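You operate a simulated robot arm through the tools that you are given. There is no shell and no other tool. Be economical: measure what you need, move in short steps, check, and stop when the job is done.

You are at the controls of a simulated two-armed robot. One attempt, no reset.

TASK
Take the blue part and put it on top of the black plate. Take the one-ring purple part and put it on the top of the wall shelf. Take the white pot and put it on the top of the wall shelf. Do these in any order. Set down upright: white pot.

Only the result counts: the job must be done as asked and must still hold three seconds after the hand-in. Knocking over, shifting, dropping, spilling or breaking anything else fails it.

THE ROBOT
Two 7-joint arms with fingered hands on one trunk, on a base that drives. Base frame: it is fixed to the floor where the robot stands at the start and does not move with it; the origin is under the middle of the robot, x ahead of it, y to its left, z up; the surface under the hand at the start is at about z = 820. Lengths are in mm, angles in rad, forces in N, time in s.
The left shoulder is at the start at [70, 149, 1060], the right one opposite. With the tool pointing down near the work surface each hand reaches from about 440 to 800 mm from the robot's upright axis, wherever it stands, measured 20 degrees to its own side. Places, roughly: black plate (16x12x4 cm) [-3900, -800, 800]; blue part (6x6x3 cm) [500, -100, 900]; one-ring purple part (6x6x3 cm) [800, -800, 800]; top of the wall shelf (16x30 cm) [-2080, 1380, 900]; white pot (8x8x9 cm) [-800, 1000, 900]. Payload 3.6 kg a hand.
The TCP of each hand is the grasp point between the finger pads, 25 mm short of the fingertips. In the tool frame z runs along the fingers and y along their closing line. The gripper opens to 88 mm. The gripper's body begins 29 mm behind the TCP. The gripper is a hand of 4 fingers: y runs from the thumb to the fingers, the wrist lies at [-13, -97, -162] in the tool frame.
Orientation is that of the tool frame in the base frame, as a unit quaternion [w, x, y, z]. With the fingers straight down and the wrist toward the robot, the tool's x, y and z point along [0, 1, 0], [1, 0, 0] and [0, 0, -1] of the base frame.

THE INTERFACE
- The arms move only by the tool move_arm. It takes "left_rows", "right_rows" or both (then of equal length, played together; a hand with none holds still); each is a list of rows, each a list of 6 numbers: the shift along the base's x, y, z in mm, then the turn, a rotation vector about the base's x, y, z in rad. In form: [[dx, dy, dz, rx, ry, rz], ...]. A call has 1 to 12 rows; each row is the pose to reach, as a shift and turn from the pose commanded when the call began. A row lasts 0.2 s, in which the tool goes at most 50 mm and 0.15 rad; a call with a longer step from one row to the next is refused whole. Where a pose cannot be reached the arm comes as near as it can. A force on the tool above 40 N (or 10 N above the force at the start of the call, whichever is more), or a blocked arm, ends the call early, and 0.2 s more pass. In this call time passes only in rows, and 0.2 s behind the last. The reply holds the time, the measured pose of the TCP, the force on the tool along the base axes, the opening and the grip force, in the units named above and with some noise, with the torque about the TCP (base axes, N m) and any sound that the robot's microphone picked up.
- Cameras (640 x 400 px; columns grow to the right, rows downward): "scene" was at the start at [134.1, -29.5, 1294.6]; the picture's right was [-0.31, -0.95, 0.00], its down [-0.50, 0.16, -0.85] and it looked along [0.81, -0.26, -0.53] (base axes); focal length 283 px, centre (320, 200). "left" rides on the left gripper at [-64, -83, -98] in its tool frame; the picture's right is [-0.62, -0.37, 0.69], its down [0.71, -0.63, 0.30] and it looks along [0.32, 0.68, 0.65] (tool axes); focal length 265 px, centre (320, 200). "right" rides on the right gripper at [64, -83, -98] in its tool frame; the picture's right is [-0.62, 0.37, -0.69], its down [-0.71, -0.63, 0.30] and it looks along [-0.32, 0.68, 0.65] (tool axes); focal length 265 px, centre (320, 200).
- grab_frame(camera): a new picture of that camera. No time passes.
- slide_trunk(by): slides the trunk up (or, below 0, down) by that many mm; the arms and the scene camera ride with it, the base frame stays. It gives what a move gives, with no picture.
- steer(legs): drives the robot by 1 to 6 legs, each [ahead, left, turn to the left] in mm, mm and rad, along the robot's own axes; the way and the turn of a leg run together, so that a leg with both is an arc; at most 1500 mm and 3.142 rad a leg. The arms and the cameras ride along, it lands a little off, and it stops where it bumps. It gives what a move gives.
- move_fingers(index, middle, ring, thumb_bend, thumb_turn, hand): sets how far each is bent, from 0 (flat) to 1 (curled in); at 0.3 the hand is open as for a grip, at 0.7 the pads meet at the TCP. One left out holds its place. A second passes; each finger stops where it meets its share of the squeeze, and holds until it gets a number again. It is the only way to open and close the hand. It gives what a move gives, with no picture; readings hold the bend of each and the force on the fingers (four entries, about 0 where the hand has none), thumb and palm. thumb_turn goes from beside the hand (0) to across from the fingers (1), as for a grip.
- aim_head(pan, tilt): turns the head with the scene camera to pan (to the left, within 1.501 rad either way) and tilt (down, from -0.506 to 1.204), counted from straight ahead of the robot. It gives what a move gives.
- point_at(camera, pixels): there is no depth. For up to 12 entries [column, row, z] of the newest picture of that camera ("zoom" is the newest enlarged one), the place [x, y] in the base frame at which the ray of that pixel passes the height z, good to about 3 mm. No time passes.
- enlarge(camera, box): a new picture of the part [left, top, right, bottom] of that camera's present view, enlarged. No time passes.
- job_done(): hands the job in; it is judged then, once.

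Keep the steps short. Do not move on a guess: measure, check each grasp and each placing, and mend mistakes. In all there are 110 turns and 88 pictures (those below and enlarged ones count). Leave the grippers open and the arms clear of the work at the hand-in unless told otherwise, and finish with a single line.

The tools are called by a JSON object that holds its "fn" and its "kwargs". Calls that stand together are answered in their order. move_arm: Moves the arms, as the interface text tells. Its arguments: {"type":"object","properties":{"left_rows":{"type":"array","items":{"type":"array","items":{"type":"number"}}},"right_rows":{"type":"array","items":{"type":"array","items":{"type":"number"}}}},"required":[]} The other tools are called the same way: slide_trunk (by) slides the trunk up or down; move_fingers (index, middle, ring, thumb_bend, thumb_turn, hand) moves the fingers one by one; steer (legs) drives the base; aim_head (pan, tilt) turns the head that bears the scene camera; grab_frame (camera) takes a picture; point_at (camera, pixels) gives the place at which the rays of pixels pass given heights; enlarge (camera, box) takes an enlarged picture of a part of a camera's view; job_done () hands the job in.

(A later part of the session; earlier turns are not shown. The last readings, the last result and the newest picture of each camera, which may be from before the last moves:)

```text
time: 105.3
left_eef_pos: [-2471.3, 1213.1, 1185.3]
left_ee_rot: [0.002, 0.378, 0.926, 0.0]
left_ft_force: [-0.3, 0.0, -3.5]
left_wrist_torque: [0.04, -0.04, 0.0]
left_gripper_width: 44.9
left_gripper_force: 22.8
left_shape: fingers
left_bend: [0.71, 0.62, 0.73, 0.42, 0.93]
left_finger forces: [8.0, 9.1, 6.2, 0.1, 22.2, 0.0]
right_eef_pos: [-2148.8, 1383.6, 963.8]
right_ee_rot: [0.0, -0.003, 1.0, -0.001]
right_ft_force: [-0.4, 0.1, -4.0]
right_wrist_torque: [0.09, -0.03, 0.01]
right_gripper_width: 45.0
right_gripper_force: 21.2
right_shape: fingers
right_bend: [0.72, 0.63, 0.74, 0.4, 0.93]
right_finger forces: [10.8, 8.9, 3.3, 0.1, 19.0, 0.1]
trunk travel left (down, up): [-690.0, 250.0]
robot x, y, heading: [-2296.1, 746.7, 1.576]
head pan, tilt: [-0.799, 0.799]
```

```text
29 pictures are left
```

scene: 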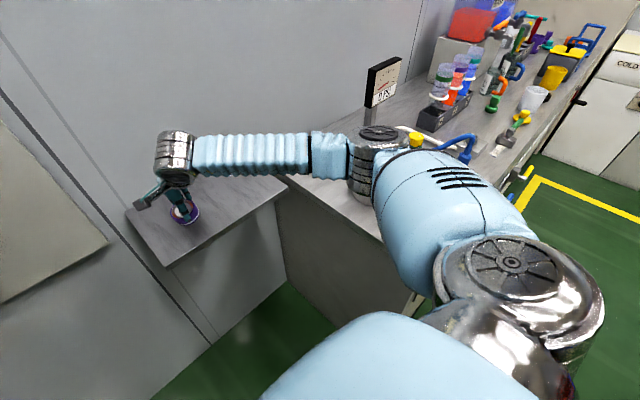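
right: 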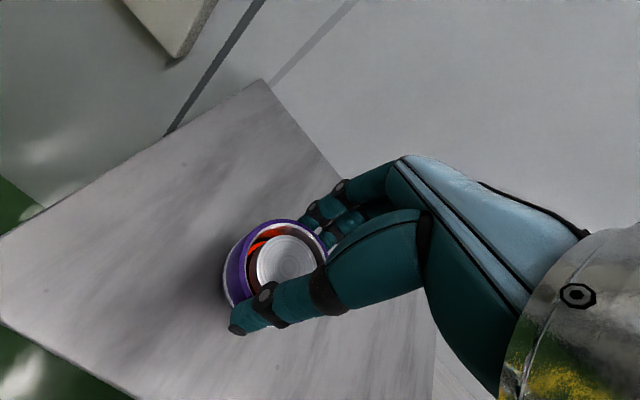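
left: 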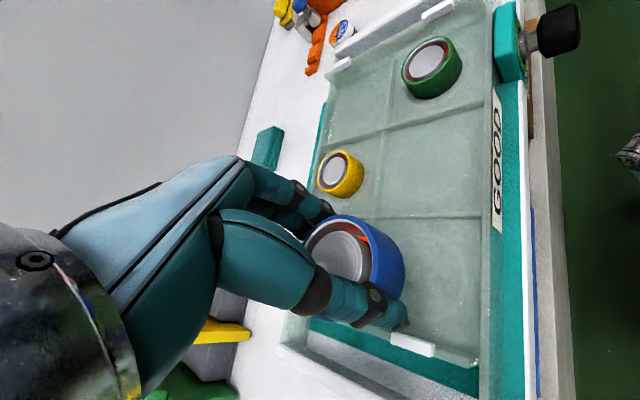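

The elbow is beside and above the tank with room. I'll lower purple gently toward the shelf.

{"fn": "move_arm", "kwargs": {"right_rows": [[0, 0, -10, 0, 0, 0], [0, 0, -16, 0, 0, 0], [0, 0, -19, 0, 0, 0]]}}

{"fn": "move_arm", "kwargs": {"right_rows": [[0, 0, -3, 0, 0, 0]]}}

{"fn": "enlarge", "kwargs": {"camera": "scene", "box": [120, 150, 260, 270]}}

```text
time: 106.2
left_eef_pos: [-2473.0, 1213.6, 1184.2]
left_ee_rot: [0.0, 0.378, 0.926, -0.001]
left_ft_force: [-1.1, -0.2, -3.1]
left_wrist_torque: [0.03, -0.04, 0.02]
left_gripper_width: 44.8
left_gripper_force: 22.9
left_shape: fingers
left_bend: [0.71, 0.62, 0.73, 0.42, 0.93]
left_finger forces: [8.0, 9.1, 6.2, 0.0, 22.1, 0.0]
right_eef_pos: [-2148.4, 1385.4, 944.3]
right_ee_rot: [0.001, -0.004, 1.0, 0.0]
right_ft_force: [0.5, -0.5, -0.8]
right_wrist_torque: [-0.03, 0.01, 0.06]
right_gripper_width: 44.8
right_gripper_force: 22.6
right_shape: fingers
right_bend: [0.72, 0.63, 0.74, 0.4, 0.93]
right_finger forces: [11.3, 8.8, 4.3, 0.0, 20.0, 0.1]
trunk travel left (down, up): [-690.0, 250.0]
robot x, y, heading: [-2295.3, 744.4, 1.58]
head pan, tilt: [-0.799, 0.799]
```

```text
time: 106.5
left_eef_pos: [-2471.3, 1212.6, 1185.3]
left_ee_rot: [0.001, 0.379, 0.926, 0.0]
left_ft_force: [0.6, 0.0, -3.5]
left_wrist_torque: [0.04, -0.03, -0.01]
left_gripper_width: 44.8
left_gripper_force: 22.8
left_shape: fingers
left_bend: [0.71, 0.62, 0.73, 0.42, 0.93]
left_finger forces: [8.1, 9.0, 6.3, 0.0, 22.2, 0.0]
right_eef_pos: [-2148.4, 1385.2, 942.9]
right_ee_rot: [0.0, -0.004, 1.0, 0.002]
right_ft_force: [2.7, 1.7, 5.8]
right_wrist_torque: [-0.12, 0.08, 0.06]
right_gripper_width: 45.2
right_gripper_force: 23.6
right_shape: fingers
right_bend: [0.73, 0.63, 0.74, 0.4, 0.93]
right_finger forces: [11.7, 9.4, 5.8, 0.0, 20.9, 0.0]
trunk travel left (down, up): [-690.0, 250.0]
robot x, y, heading: [-2296.7, 747.0, 1.577]
head pan, tilt: [-0.799, 0.799]
```

```text
3.33 times, centred on (190, 210) of scene
```

zoom: 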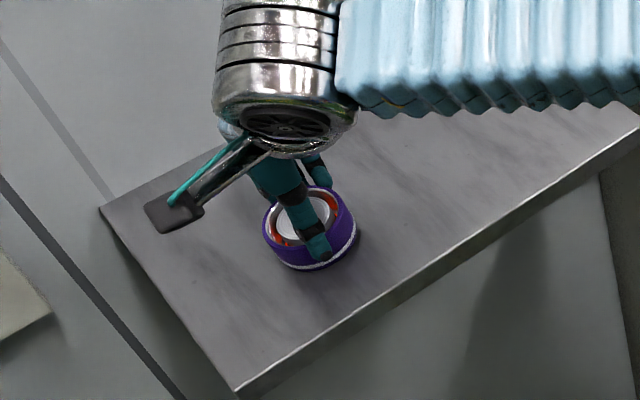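

Purple is resting on the shelf (about 6 N contact). I'll open in two steps and lift straight up.

{"fn": "move_fingers", "kwargs": {"hand": "right", "index": 0.45, "middle": 0.45, "ring": 0.45, "thumb_bend": 0.36}}

{"fn": "move_fingers", "kwargs": {"hand": "right", "index": 0.3, "middle": 0.3, "ring": 0.3, "thumb_bend": 0.3, "thumb_turn": 0.98}}

{"fn": "move_arm", "kwargs": {"right_rows": [[0, 0, 10, 0, 0, 0], [0, 0, 40, 0, 0, 0], [0, 0, 85, 0, 0, 0], [0, 0, 130, 0, 0, 0], [20, -40, 160, 0, 0, 0], [40, -85, 170, 0, 0, 0], [55, -130, 172, 0, 0, 0]]}}

{"fn": "enlarge", "kwargs": {"camera": "scene", "box": [120, 150, 300, 270]}}

```text
time: 107.5
left_eef_pos: [-2472.5, 1213.8, 1184.4]
left_ee_rot: [0.0, 0.378, 0.926, -0.001]
left_ft_force: [0.3, -0.6, -3.9]
left_wrist_torque: [0.05, -0.01, -0.01]
left_gripper_width: 45.2
left_gripper_force: 23.3
left_shape: fingers
left_bend: [0.71, 0.62, 0.73, 0.42, 0.93]
left_finger forces: [8.1, 9.1, 6.2, 0.0, 22.0, 0.1]
right_eef_pos: [-2150.6, 1384.0, 940.2]
right_ee_rot: [0.0, -0.004, 1.0, -0.001]
right_ft_force: [-1.1, -1.8, 1.1]
right_wrist_torque: [-0.03, 0.02, -0.02]
right_gripper_width: 65.0
right_gripper_force: 1.3
right_shape: fingers
right_bend: [0.45, 0.45, 0.45, 0.34, 0.97]
right_finger forces: [0.1, 0.1, 0.0, 0.1, 1.8, 0.0]
trunk travel left (down, up): [-690.0, 250.0]
robot x, y, heading: [-2295.0, 745.8, 1.578]
head pan, tilt: [-0.799, 0.799]
```

```text
time: 108.5
left_eef_pos: [-2472.9, 1213.2, 1183.3]
left_ee_rot: [0.0, 0.379, 0.925, -0.001]
left_ft_force: [0.1, 0.3, -3.2]
left_wrist_torque: [0.04, -0.02, 0.01]
left_gripper_width: 44.9
left_gripper_force: 23.0
left_shape: fingers
left_bend: [0.71, 0.62, 0.73, 0.42, 0.93]
left_finger forces: [8.1, 9.1, 6.3, 0.1, 22.2, 0.0]
right_eef_pos: [-2149.2, 1384.6, 940.6]
right_ee_rot: [0.0, -0.003, 1.0, -0.001]
right_ft_force: [-0.5, -0.2, 1.4]
right_wrist_torque: [-0.01, -0.01, 0.01]
right_gripper_width: 84.8
right_gripper_force: 0.1
right_shape: fingers
right_bend: [0.3, 0.3, 0.3, 0.3, 0.96]
right_finger forces: [0.0, 0.1, 0.1, 0.1, 0.0, 0.0]
trunk travel left (down, up): [-690.0, 250.0]
robot x, y, heading: [-2293.7, 747.4, 1.573]
head pan, tilt: [-0.799, 0.799]
```

```text
refused: row 5 steps farther than a row can; nothing moved
```

```text
3.33 times, centred on (210, 210) of scene
```

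zoom: 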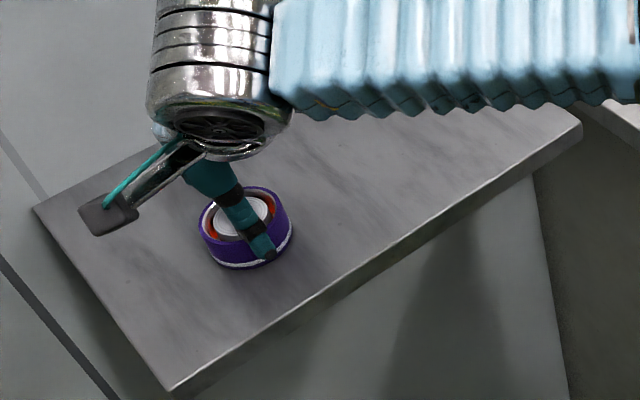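

Released. The step was too long, so I'll lift in shorter ones.

{"fn": "move_arm", "kwargs": {"right_rows": [[0, 0, 10, 0, 0, 0], [0, 0, 40, 0, 0, 0], [0, 0, 85, 0, 0, 0], [0, 0, 130, 0, 0, 0], [15, -30, 160, 0, 0, 0], [30, -70, 172, 0, 0, 0], [45, -110, 172, 0, 0, 0], [60, -145, 172, 0, 0, 0]]}}

{"fn": "enlarge", "kwargs": {"camera": "scene", "box": [120, 150, 300, 270]}}

```text
time: 110.3
left_eef_pos: [-2471.1, 1211.4, 1185.7]
left_ee_rot: [0.001, 0.379, 0.926, 0.0]
left_ft_force: [0.9, -0.4, -2.4]
left_wrist_torque: [0.06, -0.05, -0.01]
left_gripper_width: 45.0
left_gripper_force: 22.9
left_shape: fingers
left_bend: [0.71, 0.62, 0.73, 0.42, 0.93]
left_finger forces: [8.1, 9.1, 6.2, 0.0, 22.1, 0.0]
right_eef_pos: [-2087.7, 1234.4, 1111.8]
right_ee_rot: [0.0, -0.003, 1.0, 0.0]
right_ft_force: [1.1, -0.2, -0.6]
right_wrist_torque: [-0.01, -0.01, -0.01]
right_gripper_width: 85.0
right_gripper_force: 0.1
right_shape: fingers
right_bend: [0.3, 0.3, 0.3, 0.3, 0.96]
right_finger forces: [0.0, 0.1, 0.1, 0.0, 0.1, 0.1]
trunk travel left (down, up): [-690.0, 250.0]
robot x, y, heading: [-2299.7, 750.2, 1.574]
head pan, tilt: [-0.799, 0.799]
```

```text
3.33 times, centred on (210, 210) of scene
```

zoom: 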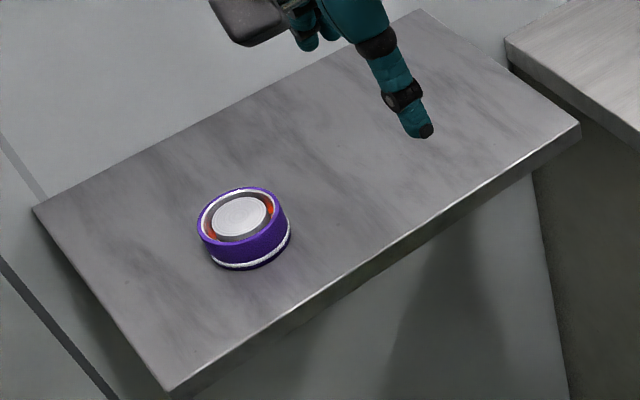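

Purple stands on the shelf. I'll back off 545 mm, strafe right 1290 toward the pot, and look.

{"fn": "steer", "kwargs": {"legs": [[-545, 0, 0], [0, -1290, 0]]}}

{"fn": "aim_head", "kwargs": {"pan": -0.3, "tilt": 0.6}}

{"fn": "grab_frame", "kwargs": {"camera": "scene"}}

```text
time: 134.7
left_eef_pos: [-1143.6, 674.9, 1184.7]
left_ee_rot: [0.001, 0.37, 0.929, -0.001]
left_ft_force: [0.5, 0.4, -3.2]
left_wrist_torque: [0.01, 0.0, -0.01]
left_gripper_width: 44.7
left_gripper_force: 22.7
left_shape: fingers
left_bend: [0.71, 0.62, 0.73, 0.42, 0.93]
left_finger forces: [7.9, 9.0, 6.2, 0.0, 22.0, 0.0]
right_eef_pos: [-758.7, 705.1, 1109.2]
right_ee_rot: [0.0, -0.013, 1.0, 0.0]
right_ft_force: [0.0, -0.3, 0.4]
right_wrist_torque: [0.0, 0.01, 0.02]
right_gripper_width: 84.7
right_gripper_force: 0.0
right_shape: fingers
right_bend: [0.3, 0.3, 0.3, 0.3, 0.96]
right_finger forces: [0.0, 0.0, 0.0, 0.0, 0.0, 0.0]
trunk travel left (down, up): [-690.0, 250.0]
robot x, y, heading: [-957.3, 209.8, 1.594]
head pan, tilt: [-0.799, 0.799]
```

```text
time: 135.6
left_eef_pos: [-1140.8, 673.0, 1184.8]
left_ee_rot: [0.0, 0.37, 0.929, -0.001]
left_ft_force: [0.4, -0.7, -3.8]
left_wrist_torque: [0.06, -0.04, 0.02]
left_gripper_width: 44.5
left_gripper_force: 22.6
left_shape: fingers
left_bend: [0.71, 0.62, 0.73, 0.42, 0.93]
left_finger forces: [8.0, 9.1, 6.2, 0.0, 22.0, 0.1]
right_eef_pos: [-758.2, 705.4, 1111.8]
right_ee_rot: [0.0, -0.012, 1.0, -0.001]
right_ft_force: [-0.7, -0.7, 0.0]
right_wrist_torque: [0.0, 0.0, -0.01]
right_gripper_width: 84.6
right_gripper_force: 0.1
right_shape: fingers
right_bend: [0.3, 0.3, 0.3, 0.3, 0.96]
right_finger forces: [0.0, 0.1, 0.0, 0.1, 0.2, 0.1]
trunk travel left (down, up): [-690.0, 250.0]
robot x, y, heading: [-958.2, 212.2, 1.594]
head pan, tilt: [-0.3, 0.6]
```

```text
25 pictures are left
```

scene: 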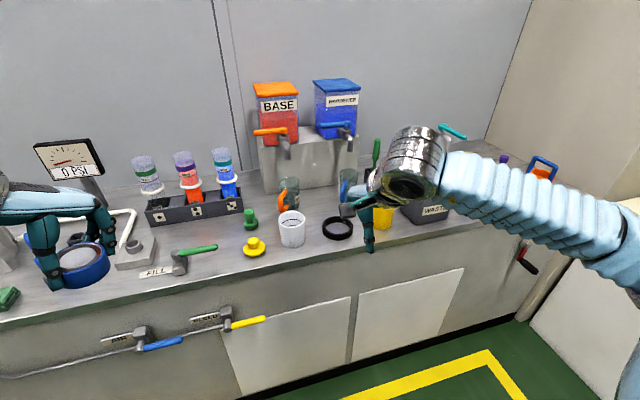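

The pot is at (292,228). I'll enlarge to inspect it and measure it along with the neighbours.

{"fn": "enlarge", "kwargs": {"camera": "scene", "box": [220, 170, 380, 270]}}

{"fn": "point_at", "kwargs": {"camera": "scene", "pixels": [[292, 216, 950], [292, 216, 940], [292, 246, 860], [292, 246, 850], [278, 216, 940], [306, 216, 940], [336, 230, 870], [254, 250, 860], [288, 192, 940], [160, 345, 700], [230, 318, 700], [345, 255, 850]]}}

```text
4.00 times, centred on (300, 220) of scene
```

zoom: 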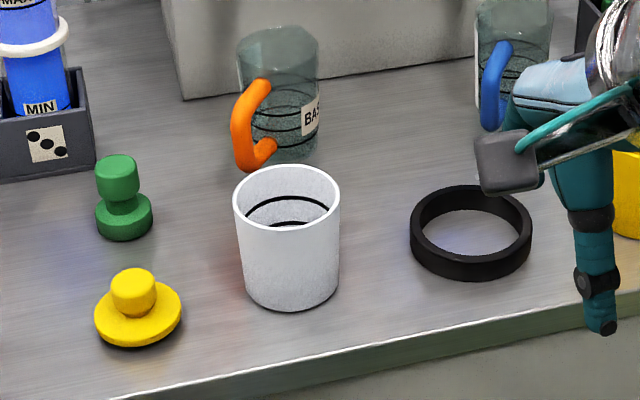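

```text
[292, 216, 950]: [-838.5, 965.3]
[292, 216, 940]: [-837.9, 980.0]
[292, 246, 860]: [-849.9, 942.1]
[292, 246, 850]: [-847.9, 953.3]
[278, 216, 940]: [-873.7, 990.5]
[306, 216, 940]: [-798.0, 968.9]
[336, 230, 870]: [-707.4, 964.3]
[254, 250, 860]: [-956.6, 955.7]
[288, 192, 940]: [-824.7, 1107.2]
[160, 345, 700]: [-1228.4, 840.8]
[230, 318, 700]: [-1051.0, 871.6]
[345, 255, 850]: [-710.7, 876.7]
```

The pot is empty and upright at about (-838,982), bench z≈850, rim z≈940, about 72-76 mm across. I'll straighten, then drive 60 left and 200 ahead.

{"fn": "steer", "kwargs": {"legs": [[0, 0, -0.022], [0, 60, 0], [200, 0, 0]]}}

{"fn": "move_fingers", "kwargs": {"hand": "right", "index": 0.27, "middle": 0.27, "ring": 0.27, "thumb_bend": 0.27, "thumb_turn": 1.0}}

{"fn": "grab_frame", "kwargs": {"camera": "right"}}

{"fn": "grab_frame", "kwargs": {"camera": "scene"}}

```text
time: 140.3
left_eef_pos: [-1186.2, 883.8, 1184.2]
left_ee_rot: [0.0, 0.382, 0.924, -0.001]
left_ft_force: [0.9, 0.0, -2.8]
left_wrist_torque: [0.03, -0.05, 0.01]
left_gripper_width: 45.0
left_gripper_force: 22.1
left_shape: fingers
left_bend: [0.71, 0.62, 0.73, 0.42, 0.93]
left_finger forces: [7.9, 9.0, 6.2, 0.1, 21.9, 0.0]
right_eef_pos: [-801.9, 902.9, 1110.2]
right_ee_rot: [0.0, 0.001, 1.0, 0.0]
right_ft_force: [-0.2, 0.3, -0.6]
right_wrist_torque: [0.0, 0.0, 0.03]
right_gripper_width: 84.6
right_gripper_force: 0.1
right_shape: fingers
right_bend: [0.3, 0.3, 0.3, 0.3, 0.96]
right_finger forces: [0.1, 0.0, 0.0, 0.1, 0.0, 0.0]
trunk travel left (down, up): [-690.0, 250.0]
robot x, y, heading: [-1018.1, 413.4, 1.565]
head pan, tilt: [-0.3, 0.6]
```

```text
time: 141.3
left_eef_pos: [-1188.8, 882.9, 1184.3]
left_ee_rot: [-0.001, 0.383, 0.924, -0.001]
left_ft_force: [0.8, -0.1, -3.3]
left_wrist_torque: [0.06, -0.05, 0.03]
left_gripper_width: 44.8
left_gripper_force: 22.5
left_shape: fingers
left_bend: [0.71, 0.62, 0.73, 0.42, 0.93]
left_finger forces: [7.8, 9.1, 6.2, 0.0, 22.0, 0.0]
right_eef_pos: [-803.7, 901.0, 1110.5]
right_ee_rot: [0.0, 0.001, 1.0, 0.0]
right_ft_force: [-0.3, 0.2, 0.2]
right_wrist_torque: [0.02, 0.03, 0.0]
right_gripper_width: 90.2
right_gripper_force: 0.0
right_shape: fingers
right_bend: [0.27, 0.27, 0.27, 0.27, 0.97]
right_finger forces: [0.1, 0.0, 0.0, 0.0, 0.0, 0.0]
trunk travel left (down, up): [-690.0, 250.0]
robot x, y, heading: [-1018.8, 416.3, 1.562]
head pan, tilt: [-0.3, 0.6]
```

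```text
23 pictures are left
```

right: 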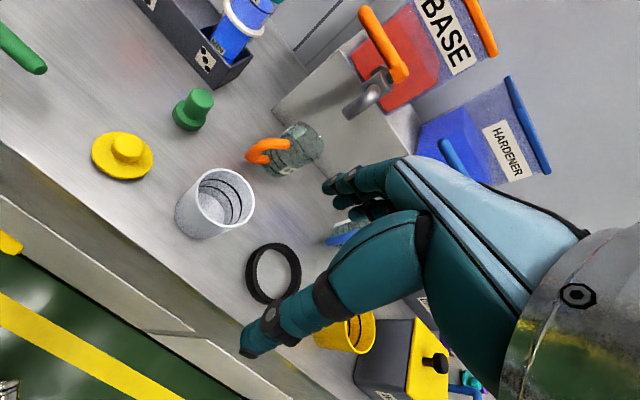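

```text
22 pictures are left
```

scene: 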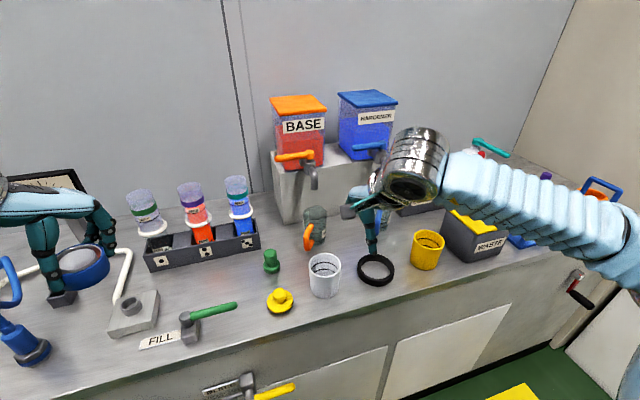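

I'll triangulate the pot's rim centre from both cameras: right (226,197), scene (324,265).

{"fn": "point_at", "kwargs": {"camera": "right", "pixels": [[226, 197, 920], [226, 197, 940], [226, 197, 960], [198, 196, 940], [255, 200, 940], [258, 150, 900]]}}

{"fn": "point_at", "kwargs": {"camera": "scene", "pixels": [[324, 264, 920], [324, 264, 940], [324, 264, 960], [309, 264, 940], [340, 264, 940], [309, 240, 900]]}}

```text
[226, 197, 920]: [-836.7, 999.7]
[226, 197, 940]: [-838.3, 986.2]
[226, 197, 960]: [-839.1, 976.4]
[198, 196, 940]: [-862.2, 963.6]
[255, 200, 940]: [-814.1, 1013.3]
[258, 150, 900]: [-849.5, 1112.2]
```

```text
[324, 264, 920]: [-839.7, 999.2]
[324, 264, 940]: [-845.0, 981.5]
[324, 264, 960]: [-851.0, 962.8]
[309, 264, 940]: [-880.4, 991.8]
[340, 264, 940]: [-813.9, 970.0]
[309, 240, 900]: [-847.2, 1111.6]
```

The rim centre is about (-839,991), z≈932. I'll move the hand over it at TCP z≈1000 and look.

{"fn": "move_arm", "kwargs": {"right_rows": [[-18, 40, 0, 0, 0, 0], [-36, 80, -10, 0, 0, 0], [-36, 89, -50, 0, 0, 0], [-36, 89, -90, 0, 0, 0], [-36, 89, -110, 0, 0, 0]]}}

{"fn": "grab_frame", "kwargs": {"camera": "right"}}

```text
time: 142.5
left_eef_pos: [-1188.6, 883.1, 1184.3]
left_ee_rot: [0.001, 0.383, 0.924, -0.002]
left_ft_force: [0.5, -0.4, -3.4]
left_wrist_torque: [0.03, -0.03, -0.05]
left_gripper_width: 44.7
left_gripper_force: 22.5
left_shape: fingers
left_bend: [0.71, 0.62, 0.73, 0.42, 0.93]
left_finger forces: [7.9, 9.1, 6.3, 0.0, 22.0, 0.1]
right_eef_pos: [-839.3, 989.7, 1000.2]
right_ee_rot: [0.0, 0.001, 1.0, -0.001]
right_ft_force: [1.0, 0.1, -0.6]
right_wrist_torque: [-0.01, 0.02, -0.01]
right_gripper_width: 90.4
right_gripper_force: 0.0
right_shape: fingers
right_bend: [0.27, 0.27, 0.27, 0.27, 0.97]
right_finger forces: [0.0, 0.1, 0.0, 0.0, 0.1, 0.0]
trunk travel left (down, up): [-690.0, 250.0]
robot x, y, heading: [-1018.3, 420.0, 1.566]
head pan, tilt: [-0.3, 0.6]
```

```text
21 pictures are left
```

right: 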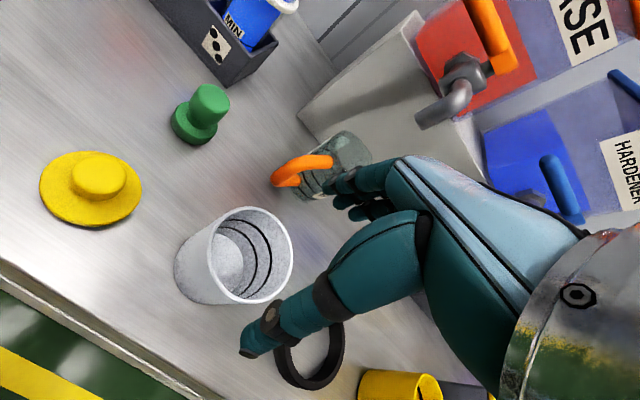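

Rim spans about (207–294, 206–303). I'll measure its centre from this pose.

{"fn": "point_at", "kwargs": {"camera": "right", "pixels": [[252, 254, 930], [252, 254, 940], [232, 217, 935], [275, 290, 935], [290, 235, 935], [213, 275, 935]]}}

{"fn": "enlarge", "kwargs": {"camera": "right", "box": [160, 180, 360, 340]}}

```text
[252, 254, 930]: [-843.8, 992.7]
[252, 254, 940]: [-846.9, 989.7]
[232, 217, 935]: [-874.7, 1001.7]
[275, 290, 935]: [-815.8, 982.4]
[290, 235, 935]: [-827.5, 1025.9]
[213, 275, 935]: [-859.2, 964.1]
```

```text
2.50 times, centred on (260, 260) of right
```

zoom: 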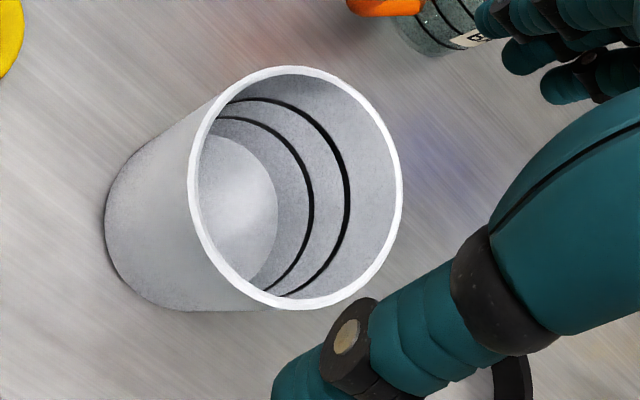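

Centre is about (-844,991). I'll shift 5 mm in -x, then lower to tips just above the rim and check.

{"fn": "move_arm", "kwargs": {"right_rows": [[-3, 1, -10, 0, 0, 0], [-5, 2, -35, 0, 0, 0]]}}

{"fn": "grab_frame", "kwargs": {"camera": "right"}}

{"fn": "enlarge", "kwargs": {"camera": "scene", "box": [250, 180, 410, 320]}}

```text
time: 143.1
left_eef_pos: [-1187.1, 882.6, 1184.3]
left_ee_rot: [0.001, 0.383, 0.924, -0.002]
left_ft_force: [0.0, -0.2, -3.2]
left_wrist_torque: [0.03, -0.01, -0.02]
left_gripper_width: 44.9
left_gripper_force: 23.4
left_shape: fingers
left_bend: [0.71, 0.62, 0.73, 0.42, 0.93]
left_finger forces: [8.0, 9.1, 6.3, 0.0, 21.9, 0.0]
right_eef_pos: [-844.6, 993.5, 965.2]
right_ee_rot: [0.0, 0.001, 1.0, -0.001]
right_ft_force: [-0.7, 0.8, -0.6]
right_wrist_torque: [-0.05, 0.01, 0.02]
right_gripper_width: 90.2
right_gripper_force: 0.1
right_shape: fingers
right_bend: [0.27, 0.27, 0.27, 0.27, 0.97]
right_finger forces: [0.0, 0.1, 0.0, 0.0, 0.0, 0.0]
trunk travel left (down, up): [-690.0, 250.0]
robot x, y, heading: [-1017.0, 415.4, 1.563]
head pan, tilt: [-0.3, 0.6]
```

```text
19 pictures are left
```

right: 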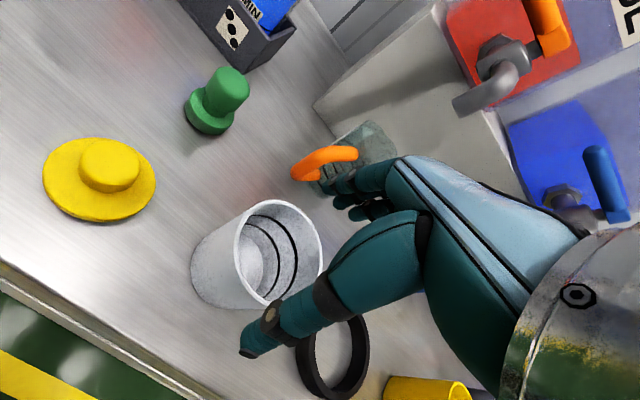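

```text
2.86 times, centred on (330, 250) of scene
```

zoom: 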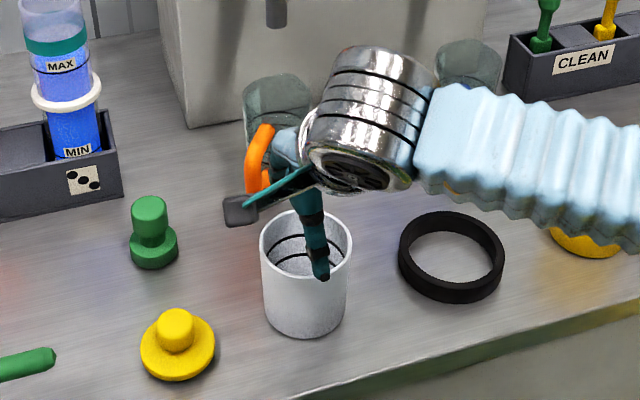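

I'll check the rim centre (278,253) from this height.

{"fn": "point_at", "kwargs": {"camera": "right", "pixels": [[278, 253, 925], [278, 253, 935], [278, 253, 940], [192, 270, 850], [240, 308, 850]]}}

```text
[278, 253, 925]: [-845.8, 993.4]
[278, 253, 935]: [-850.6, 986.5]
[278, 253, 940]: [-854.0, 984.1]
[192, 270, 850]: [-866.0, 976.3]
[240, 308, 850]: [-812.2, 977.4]
```

The estimates converge on (-845,992) with rim z≈927, so the hand is centred. I'll lower to TCP z≈912 around the pot.

{"fn": "move_arm", "kwargs": {"right_rows": [[0, -1, -15, 0, 0, 0], [0, -1, -30, 0, 0, 0], [0, -1, -45, 0, 0, 0], [0, -1, -53, 0, 0, 0]]}}

{"fn": "grab_frame", "kwargs": {"camera": "right"}}

```text
time: 144.1
left_eef_pos: [-1189.7, 877.8, 1186.3]
left_ee_rot: [0.0, 0.383, 0.924, 0.002]
left_ft_force: [-0.2, 0.7, -2.5]
left_wrist_torque: [0.04, -0.06, 0.0]
left_gripper_width: 44.8
left_gripper_force: 23.0
left_shape: fingers
left_bend: [0.71, 0.62, 0.73, 0.42, 0.93]
left_finger forces: [7.9, 9.1, 6.2, 0.0, 21.9, 0.0]
right_eef_pos: [-846.4, 991.7, 920.3]
right_ee_rot: [-0.001, 0.001, 1.0, 0.009]
right_ft_force: [-0.4, 2.8, 24.8]
right_wrist_torque: [1.73, -0.27, 0.04]
right_gripper_width: 96.6
right_gripper_force: 13.3
right_shape: fingers
right_bend: [0.23, 0.23, 0.24, 0.27, 0.97]
right_finger forces: [7.7, 11.1, 7.6, 0.0, 0.1, 0.0]
trunk travel left (down, up): [-690.0, 250.0]
robot x, y, heading: [-1019.0, 420.0, 1.561]
head pan, tilt: [-0.3, 0.6]
```

```text
17 pictures are left
```

right: 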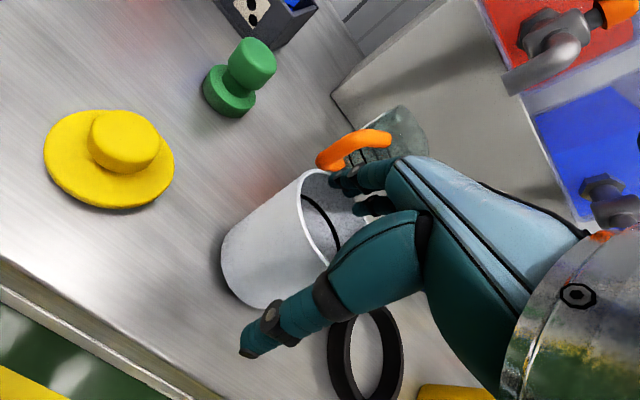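

The fingers are pressing on the far rim (25 N). I'll lift back up, open the fingers wider, and re-measure.

{"fn": "move_arm", "kwargs": {"right_rows": [[0, 0, 15, 0, 0, 0], [0, 0, 35, 0, 0, 0], [0, 0, 55, 0, 0, 0]]}}

{"fn": "move_fingers", "kwargs": {"hand": "right", "index": 0.2, "middle": 0.2, "ring": 0.2, "thumb_bend": 0.24, "thumb_turn": 1.0}}

{"fn": "enlarge", "kwargs": {"camera": "right", "box": [180, 160, 400, 360]}}

```text
time: 144.9
left_eef_pos: [-1189.2, 880.1, 1185.1]
left_ee_rot: [0.001, 0.383, 0.924, 0.0]
left_ft_force: [0.3, 0.2, -3.6]
left_wrist_torque: [0.06, -0.05, -0.03]
left_gripper_width: 44.6
left_gripper_force: 22.3
left_shape: fingers
left_bend: [0.71, 0.62, 0.73, 0.42, 0.93]
left_finger forces: [7.8, 9.1, 6.3, 0.0, 22.0, 0.0]
right_eef_pos: [-845.4, 992.4, 965.7]
right_ee_rot: [0.001, 0.002, 1.0, -0.001]
right_ft_force: [0.6, 0.0, -0.5]
right_wrist_torque: [-0.01, 0.01, 0.01]
right_gripper_width: 90.7
right_gripper_force: 0.1
right_shape: fingers
right_bend: [0.27, 0.27, 0.27, 0.27, 0.97]
right_finger forces: [0.0, 0.0, 0.1, 0.0, 0.0, 0.0]
trunk travel left (down, up): [-690.0, 250.0]
robot x, y, heading: [-1018.0, 417.8, 1.569]
head pan, tilt: [-0.3, 0.6]
```

```text
time: 145.9
left_eef_pos: [-1188.0, 881.3, 1183.7]
left_ee_rot: [0.0, 0.382, 0.924, -0.001]
left_ft_force: [1.0, 0.1, -3.8]
left_wrist_torque: [-0.01, -0.03, 0.01]
left_gripper_width: 44.9
left_gripper_force: 22.9
left_shape: fingers
left_bend: [0.71, 0.62, 0.73, 0.42, 0.93]
left_finger forces: [7.9, 9.0, 6.3, 0.1, 22.0, 0.0]
right_eef_pos: [-846.6, 992.6, 967.1]
right_ee_rot: [0.001, 0.001, 1.0, -0.001]
right_ft_force: [0.7, -0.4, -0.4]
right_wrist_torque: [-0.02, -0.01, 0.0]
right_gripper_width: 100.5
right_gripper_force: 0.1
right_shape: fingers
right_bend: [0.2, 0.2, 0.2, 0.24, 0.97]
right_finger forces: [0.0, 0.0, 0.0, 0.0, 0.1, 0.0]
trunk travel left (down, up): [-690.0, 250.0]
robot x, y, heading: [-1014.5, 416.9, 1.565]
head pan, tilt: [-0.3, 0.6]
```

```text
2.00 times, centred on (290, 260) of right
```

zoom: 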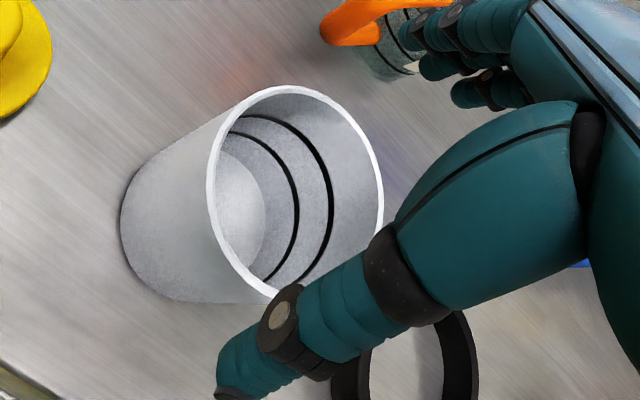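

Combining all views, the rim is closer to z≈919 with its centre at (-841,997), so I was slightly short in y. I'll shift +5 x, +6 y and lower to 925 first.

{"fn": "move_arm", "kwargs": {"right_rows": [[5, 6, 0, 0, 0, 0], [5, 6, -15, 0, 0, 0], [5, 6, -30, 0, 0, 0], [5, 6, -42, 0, 0, 0]]}}

{"fn": "enlarge", "kwargs": {"camera": "right", "box": [180, 140, 440, 340]}}

```text
time: 146.9
left_eef_pos: [-1189.0, 882.0, 1184.2]
left_ee_rot: [0.001, 0.383, 0.924, -0.001]
left_ft_force: [0.3, -0.8, -3.3]
left_wrist_torque: [0.03, -0.07, -0.01]
left_gripper_width: 44.8
left_gripper_force: 22.8
left_shape: fingers
left_bend: [0.71, 0.62, 0.73, 0.42, 0.93]
left_finger forces: [7.8, 9.0, 6.2, 0.0, 22.0, 0.0]
right_eef_pos: [-839.5, 999.1, 923.1]
right_ee_rot: [0.0, 0.002, 1.0, 0.0]
right_ft_force: [0.5, -0.4, 0.5]
right_wrist_torque: [0.02, 0.0, 0.05]
right_gripper_width: 100.6
right_gripper_force: 0.0
right_shape: fingers
right_bend: [0.2, 0.2, 0.2, 0.24, 0.97]
right_finger forces: [0.1, 0.1, 0.0, 0.1, 0.0, 0.0]
trunk travel left (down, up): [-690.0, 250.0]
robot x, y, heading: [-1014.5, 415.6, 1.565]
head pan, tilt: [-0.3, 0.6]
```

```text
2.00 times, centred on (310, 240) of right
```

zoom: 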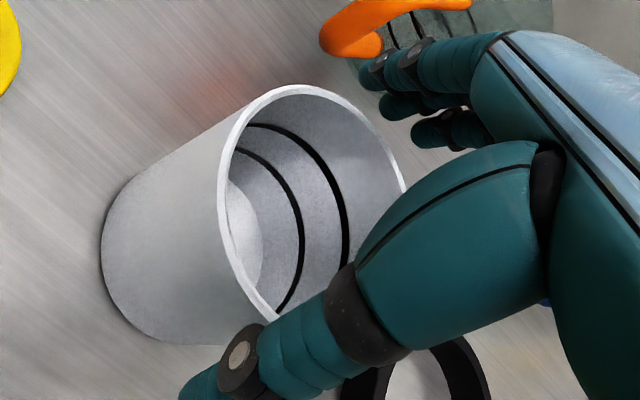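

No contact now, and the fingertips are outside the far rim. I'll lower 20 mm more.

{"fn": "move_arm", "kwargs": {"right_rows": [[0, 0, -10, 0, 0, 0], [0, 0, -20, 0, 0, 0]]}}

{"fn": "enlarge", "kwargs": {"camera": "right", "box": [180, 120, 440, 340]}}

```text
time: 147.5
left_eef_pos: [-1189.2, 881.2, 1184.6]
left_ee_rot: [0.0, 0.383, 0.924, -0.001]
left_ft_force: [-0.5, 0.8, -3.6]
left_wrist_torque: [0.01, -0.03, 0.01]
left_gripper_width: 44.8
left_gripper_force: 22.6
left_shape: fingers
left_bend: [0.71, 0.62, 0.73, 0.42, 0.93]
left_finger forces: [7.9, 9.1, 6.2, 0.1, 22.0, 0.1]
right_eef_pos: [-841.0, 998.6, 903.7]
right_ee_rot: [0.0, 0.002, 1.0, -0.001]
right_ft_force: [0.1, -0.2, -0.1]
right_wrist_torque: [-0.03, 0.03, -0.01]
right_gripper_width: 100.6
right_gripper_force: 0.1
right_shape: fingers
right_bend: [0.2, 0.2, 0.2, 0.24, 0.97]
right_finger forces: [0.1, 0.1, 0.1, 0.0, 0.0, 0.0]
trunk travel left (down, up): [-690.0, 250.0]
robot x, y, heading: [-1017.4, 416.4, 1.563]
head pan, tilt: [-0.3, 0.6]
```

```text
1.82 times, centred on (310, 230) of right
```

zoom: 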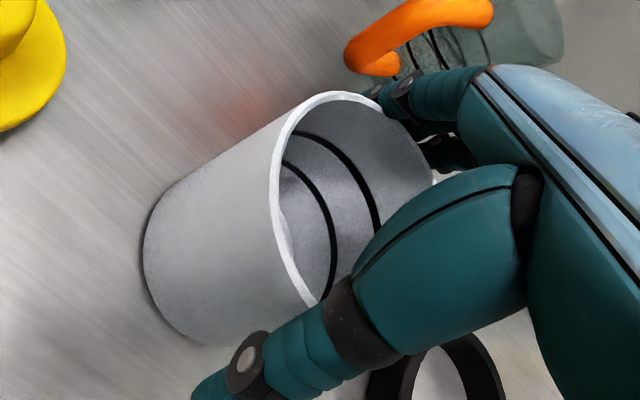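

The fingers are now outside the far rim and the thumb outside the near side. I'll close.

{"fn": "move_fingers", "kwargs": {"hand": "right", "index": 0.5, "middle": 0.5, "ring": 0.5, "thumb_bend": 0.5}}

{"fn": "move_fingers", "kwargs": {"hand": "right", "index": 0.62, "middle": 0.62, "ring": 0.62, "thumb_bend": 0.62}}

{"fn": "move_arm", "kwargs": {"right_rows": [[0, 0, 6, 0, 0, 0], [0, 0, 20, 0, 0, 0]]}}

{"fn": "grab_frame", "kwargs": {"camera": "right"}}

```text
time: 148.5
left_eef_pos: [-1188.7, 882.1, 1183.8]
left_ee_rot: [0.0, 0.383, 0.924, -0.002]
left_ft_force: [-0.6, 0.1, -3.1]
left_wrist_torque: [0.03, -0.07, 0.0]
left_gripper_width: 44.6
left_gripper_force: 22.7
left_shape: fingers
left_bend: [0.71, 0.62, 0.73, 0.42, 0.93]
left_finger forces: [7.8, 9.1, 6.3, 0.0, 22.0, 0.1]
right_eef_pos: [-839.8, 997.6, 903.6]
right_ee_rot: [0.001, 0.002, 1.0, 0.0]
right_ft_force: [-0.8, -0.3, 3.3]
right_wrist_torque: [0.23, -0.06, -0.02]
right_gripper_width: 64.5
right_gripper_force: 14.3
right_shape: fingers
right_bend: [0.43, 0.41, 0.46, 0.4, 0.98]
right_finger forces: [5.8, 6.2, 2.8, 0.0, 14.6, 0.1]
trunk travel left (down, up): [-690.0, 250.0]
robot x, y, heading: [-1021.0, 419.4, 1.568]
head pan, tilt: [-0.3, 0.6]
```

```text
time: 149.5
left_eef_pos: [-1189.5, 881.4, 1183.9]
left_ee_rot: [0.001, 0.383, 0.924, -0.001]
left_ft_force: [0.4, -0.5, -4.2]
left_wrist_torque: [0.05, -0.03, -0.03]
left_gripper_width: 44.9
left_gripper_force: 22.7
left_shape: fingers
left_bend: [0.71, 0.62, 0.73, 0.42, 0.93]
left_finger forces: [7.9, 9.1, 6.2, 0.0, 22.1, 0.1]
right_eef_pos: [-839.9, 997.9, 904.3]
right_ee_rot: [0.0, 0.002, 1.0, 0.0]
right_ft_force: [-0.1, 2.5, 6.2]
right_wrist_torque: [0.38, -0.07, 0.03]
right_gripper_width: 62.0
right_gripper_force: 23.9
right_shape: fingers
right_bend: [0.5, 0.47, 0.52, 0.38, 0.98]
right_finger forces: [8.0, 9.3, 7.0, 0.0, 22.7, 0.0]
trunk travel left (down, up): [-690.0, 250.0]
robot x, y, heading: [-1016.3, 413.5, 1.568]
head pan, tilt: [-0.3, 0.6]
```

```text
time: 150.1
left_eef_pos: [-1188.3, 881.4, 1183.5]
left_ee_rot: [0.001, 0.382, 0.924, -0.002]
left_ft_force: [0.3, -0.5, -3.4]
left_wrist_torque: [0.03, -0.03, 0.03]
left_gripper_width: 44.9
left_gripper_force: 22.7
left_shape: fingers
left_bend: [0.71, 0.62, 0.73, 0.42, 0.93]
left_finger forces: [7.9, 9.0, 6.4, 0.0, 21.9, 0.1]
right_eef_pos: [-842.2, 996.3, 924.5]
right_ee_rot: [0.001, 0.002, 1.0, -0.002]
right_ft_force: [-0.2, 0.0, 0.1]
right_wrist_torque: [0.01, -0.01, 0.02]
right_gripper_width: 61.8
right_gripper_force: 23.1
right_shape: fingers
right_bend: [0.51, 0.48, 0.52, 0.38, 0.98]
right_finger forces: [7.6, 9.0, 6.6, 0.1, 23.2, 0.1]
trunk travel left (down, up): [-690.0, 250.0]
robot x, y, heading: [-1017.1, 416.7, 1.564]
head pan, tilt: [-0.3, 0.6]
```

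```text
13 pictures are left
```

right: 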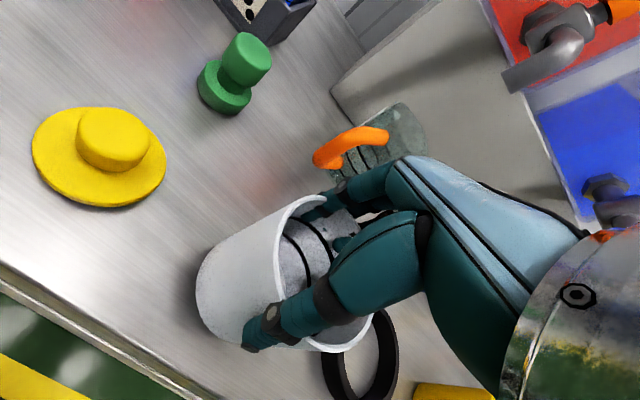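

Grip is 23 N. I'll lift another 60 mm and check from the scene camera that the pot comes along upright.

{"fn": "move_arm", "kwargs": {"right_rows": [[0, 0, 30, 0, 0, 0], [0, 0, 65, 0, 0, 0]]}}

{"fn": "enlarge", "kwargs": {"camera": "scene", "box": [250, 160, 410, 320]}}

```text
time: 150.7
left_eef_pos: [-1188.6, 881.1, 1184.4]
left_ee_rot: [0.0, 0.382, 0.924, -0.001]
left_ft_force: [0.0, -0.1, -3.1]
left_wrist_torque: [0.06, -0.03, 0.02]
left_gripper_width: 44.9
left_gripper_force: 22.6
left_shape: fingers
left_bend: [0.71, 0.62, 0.73, 0.42, 0.93]
left_finger forces: [7.9, 9.1, 6.3, 0.1, 22.0, 0.0]
right_eef_pos: [-838.5, 996.2, 991.2]
right_ee_rot: [0.001, 0.001, 1.0, -0.001]
right_ft_force: [0.0, -0.6, -0.4]
right_wrist_torque: [0.01, -0.04, 0.02]
right_gripper_width: 61.9
right_gripper_force: 23.1
right_shape: fingers
right_bend: [0.51, 0.48, 0.52, 0.38, 0.98]
right_finger forces: [7.5, 9.0, 6.6, 0.1, 23.1, 0.0]
trunk travel left (down, up): [-690.0, 250.0]
robot x, y, heading: [-1016.5, 416.3, 1.567]
head pan, tilt: [-0.3, 0.6]
```

```text
2.50 times, centred on (330, 240) of scene
```

zoom: 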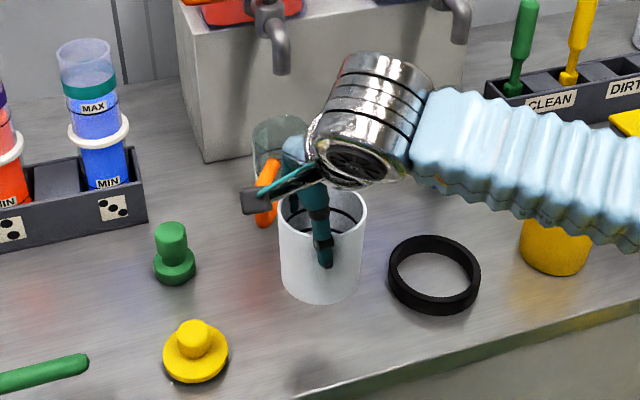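

The pot is lifted upright, with its shadow on the bench below. I'll raise and draw it in, then drive back along the bench to the shelf.

{"fn": "move_arm", "kwargs": {"right_rows": [[0, 0, 40, 0, 0, 0], [0, 0, 80, 0, 0, 0], [0, 0, 120, 0, 0, 0], [10, -35, 120, 0, 0, 0], [20, -75, 120, 0, 0, 0], [30, -100, 120, 0, 0, 0]]}}

{"fn": "steer", "kwargs": {"legs": [[-205, 0, 0], [0, 1280, 0]]}}

```text
time: 152.1
left_eef_pos: [-1189.5, 883.4, 1185.0]
left_ee_rot: [0.001, 0.383, 0.924, -0.001]
left_ft_force: [0.2, -0.1, -3.5]
left_wrist_torque: [0.02, -0.07, 0.03]
left_gripper_width: 44.6
left_gripper_force: 22.6
left_shape: fingers
left_bend: [0.71, 0.62, 0.73, 0.42, 0.93]
left_finger forces: [7.9, 9.1, 6.4, 0.1, 22.0, 0.0]
right_eef_pos: [-811.8, 899.2, 1109.3]
right_ee_rot: [0.0, 0.002, 1.0, 0.0]
right_ft_force: [0.6, 0.7, -0.5]
right_wrist_torque: [0.02, 0.03, -0.01]
right_gripper_width: 61.5
right_gripper_force: 22.5
right_shape: fingers
right_bend: [0.51, 0.48, 0.53, 0.38, 0.98]
right_finger forces: [7.5, 9.0, 6.5, 0.0, 22.9, 0.0]
trunk travel left (down, up): [-690.0, 250.0]
robot x, y, heading: [-1012.0, 415.2, 1.567]
head pan, tilt: [-0.3, 0.6]
```

```text
time: 170.8
left_eef_pos: [-2438.2, 653.4, 1183.4]
left_ee_rot: [0.0, 0.367, 0.93, -0.001]
left_ft_force: [0.6, 0.5, -3.1]
left_wrist_torque: [0.05, -0.06, -0.01]
left_gripper_width: 44.8
left_gripper_force: 23.2
left_shape: fingers
left_bend: [0.71, 0.62, 0.73, 0.42, 0.93]
left_finger forces: [7.9, 9.0, 6.2, 0.1, 21.8, 0.0]
right_eef_pos: [-2060.6, 684.7, 1109.7]
right_ee_rot: [0.0, -0.015, 1.0, 0.0]
right_ft_force: [0.2, -0.7, 0.2]
right_wrist_torque: [-0.01, 0.0, -0.02]
right_gripper_width: 61.2
right_gripper_force: 22.2
right_shape: fingers
right_bend: [0.52, 0.48, 0.53, 0.38, 0.98]
right_finger forces: [7.4, 9.1, 6.7, 0.0, 21.8, 0.0]
trunk travel left (down, up): [-690.0, 250.0]
robot x, y, heading: [-2252.7, 198.1, 1.6]
head pan, tilt: [-0.3, 0.6]
```

I'll straighten the heading, raise the trunk 80 mm so the elbow stays above the glue tank, and drive ahead 492.

{"fn": "slide_trunk", "kwargs": {"by": 80}}

{"fn": "steer", "kwargs": {"legs": [[0, 0, -0.028], [0, 15, 0], [492, 0, 0]]}}

{"fn": "aim_head", "kwargs": {"pan": -0.5, "tilt": 0.7}}

{"fn": "grab_frame", "kwargs": {"camera": "scene"}}

```text
time: 172.0
left_eef_pos: [-2438.6, 655.2, 1264.0]
left_ee_rot: [0.001, 0.368, 0.93, -0.001]
left_ft_force: [0.9, 0.1, -2.9]
left_wrist_torque: [0.01, -0.02, 0.04]
left_gripper_width: 44.8
left_gripper_force: 22.6
left_shape: fingers
left_bend: [0.71, 0.62, 0.73, 0.42, 0.93]
left_finger forces: [7.9, 9.0, 6.2, 0.1, 21.8, 0.0]
right_eef_pos: [-2061.4, 685.0, 1188.8]
right_ee_rot: [0.0, -0.014, 1.0, -0.001]
right_ft_force: [0.8, -0.3, -1.5]
right_wrist_torque: [-0.01, 0.01, -0.02]
right_gripper_width: 61.0
right_gripper_force: 22.6
right_shape: fingers
right_bend: [0.52, 0.48, 0.53, 0.38, 0.98]
right_finger forces: [7.5, 9.2, 6.6, 0.1, 21.7, 0.1]
trunk travel left (down, up): [-770.0, 170.0]
robot x, y, heading: [-2254.1, 195.4, 1.603]
head pan, tilt: [-0.3, 0.6]
```

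```text
time: 179.9
left_eef_pos: [-2440.1, 1169.6, 1263.5]
left_ee_rot: [0.001, 0.381, 0.925, -0.001]
left_ft_force: [0.4, 0.6, -4.1]
left_wrist_torque: [0.07, -0.01, 0.02]
left_gripper_width: 44.5
left_gripper_force: 22.2
left_shape: fingers
left_bend: [0.71, 0.62, 0.73, 0.42, 0.93]
left_finger forces: [7.9, 9.0, 6.3, 0.0, 21.7, 0.1]
right_eef_pos: [-2064.1, 1190.0, 1188.3]
right_ee_rot: [0.001, -0.001, 1.0, -0.001]
right_ft_force: [0.4, -0.2, -1.0]
right_wrist_torque: [0.01, 0.03, -0.01]
right_gripper_width: 60.5
right_gripper_force: 22.6
right_shape: fingers
right_bend: [0.52, 0.48, 0.53, 0.38, 0.98]
right_finger forces: [7.4, 9.2, 6.6, 0.0, 21.6, 0.0]
trunk travel left (down, up): [-770.0, 170.0]
robot x, y, heading: [-2266.5, 704.9, 1.57]
head pan, tilt: [-0.3, 0.6]
```

```text
time: 180.7
left_eef_pos: [-2440.2, 1170.2, 1263.5]
left_ee_rot: [0.0, 0.381, 0.925, -0.001]
left_ft_force: [0.4, -0.6, -3.6]
left_wrist_torque: [0.05, -0.03, 0.06]
left_gripper_width: 44.5
left_gripper_force: 22.3
left_shape: fingers
left_bend: [0.71, 0.62, 0.73, 0.42, 0.93]
left_finger forces: [7.9, 9.0, 6.2, 0.0, 21.6, 0.0]
right_eef_pos: [-2063.2, 1189.4, 1189.8]
right_ee_rot: [-0.001, 0.0, 1.0, -0.001]
right_ft_force: [0.2, -0.2, -0.6]
right_wrist_torque: [-0.01, 0.05, 0.06]
right_gripper_width: 60.9
right_gripper_force: 22.3
right_shape: fingers
right_bend: [0.52, 0.48, 0.53, 0.38, 0.98]
right_finger forces: [7.4, 9.2, 6.7, 0.0, 21.6, 0.1]
trunk travel left (down, up): [-770.0, 170.0]
robot x, y, heading: [-2269.0, 705.0, 1.567]
head pan, tilt: [-0.499, 0.7]
```

```text
11 pictures are left
```

scene: 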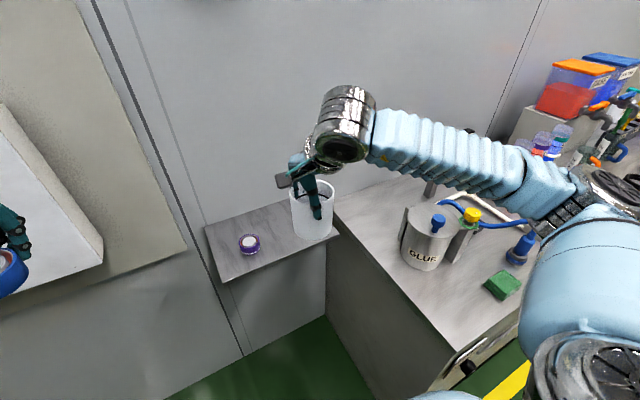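

The path is clear: purple is at (250,243) and the tank is well below the arm. I'll check purple's location, then move the pot over (-2035,1390) down to TCP z≈1010.

{"fn": "point_at", "kwargs": {"camera": "scene", "pixels": [[250, 240, 930], [204, 226, 903], [224, 280, 903], [338, 236, 903]]}}

{"fn": "move_arm", "kwargs": {"right_rows": [[5, 40, 0, 0, 0, 0], [10, 80, 0, 0, 0, 0], [15, 120, 0, 0, 0, 0], [20, 160, -10, 0, 0, 0], [28, 195, -35, 0, 0, 0], [28, 200, -80, 0, 0, 0], [28, 200, -125, 0, 0, 0], [28, 200, -165, 0, 0, 0], [28, 200, -180, 0, 0, 0]]}}

{"fn": "grab_frame", "kwargs": {"camera": "scene"}}

```text
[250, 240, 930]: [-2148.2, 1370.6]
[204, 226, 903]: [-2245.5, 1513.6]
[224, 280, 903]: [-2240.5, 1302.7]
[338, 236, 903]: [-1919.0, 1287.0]
```

```text
time: 182.7
left_eef_pos: [-2440.2, 1169.5, 1263.6]
left_ee_rot: [0.001, 0.382, 0.924, -0.001]
left_ft_force: [0.1, -0.6, -2.8]
left_wrist_torque: [0.04, -0.03, -0.01]
left_gripper_width: 44.3
left_gripper_force: 22.7
left_shape: fingers
left_bend: [0.71, 0.62, 0.73, 0.42, 0.93]
left_finger forces: [7.9, 9.0, 6.3, 0.0, 21.8, 0.0]
right_eef_pos: [-2036.0, 1387.9, 1012.1]
right_ee_rot: [0.0, -0.001, 1.0, -0.001]
right_ft_force: [0.5, 0.2, -0.6]
right_wrist_torque: [0.02, 0.03, -0.01]
right_gripper_width: 60.5
right_gripper_force: 22.0
right_shape: fingers
right_bend: [0.52, 0.49, 0.53, 0.38, 0.98]
right_finger forces: [7.2, 9.1, 6.7, 0.0, 21.1, 0.0]
trunk travel left (down, up): [-770.0, 170.0]
robot x, y, heading: [-2266.4, 703.7, 1.57]
head pan, tilt: [-0.499, 0.7]
```

```text
10 pictures are left
```

scene: 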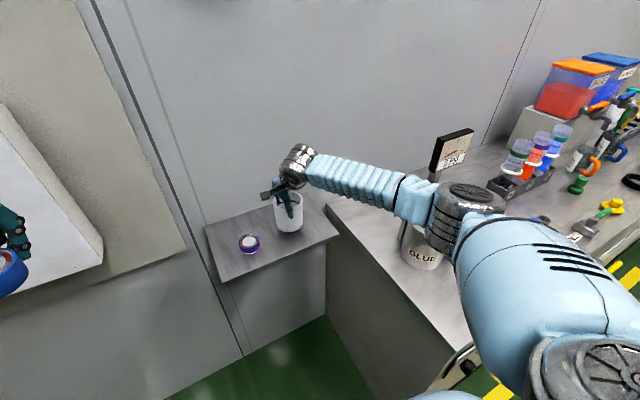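

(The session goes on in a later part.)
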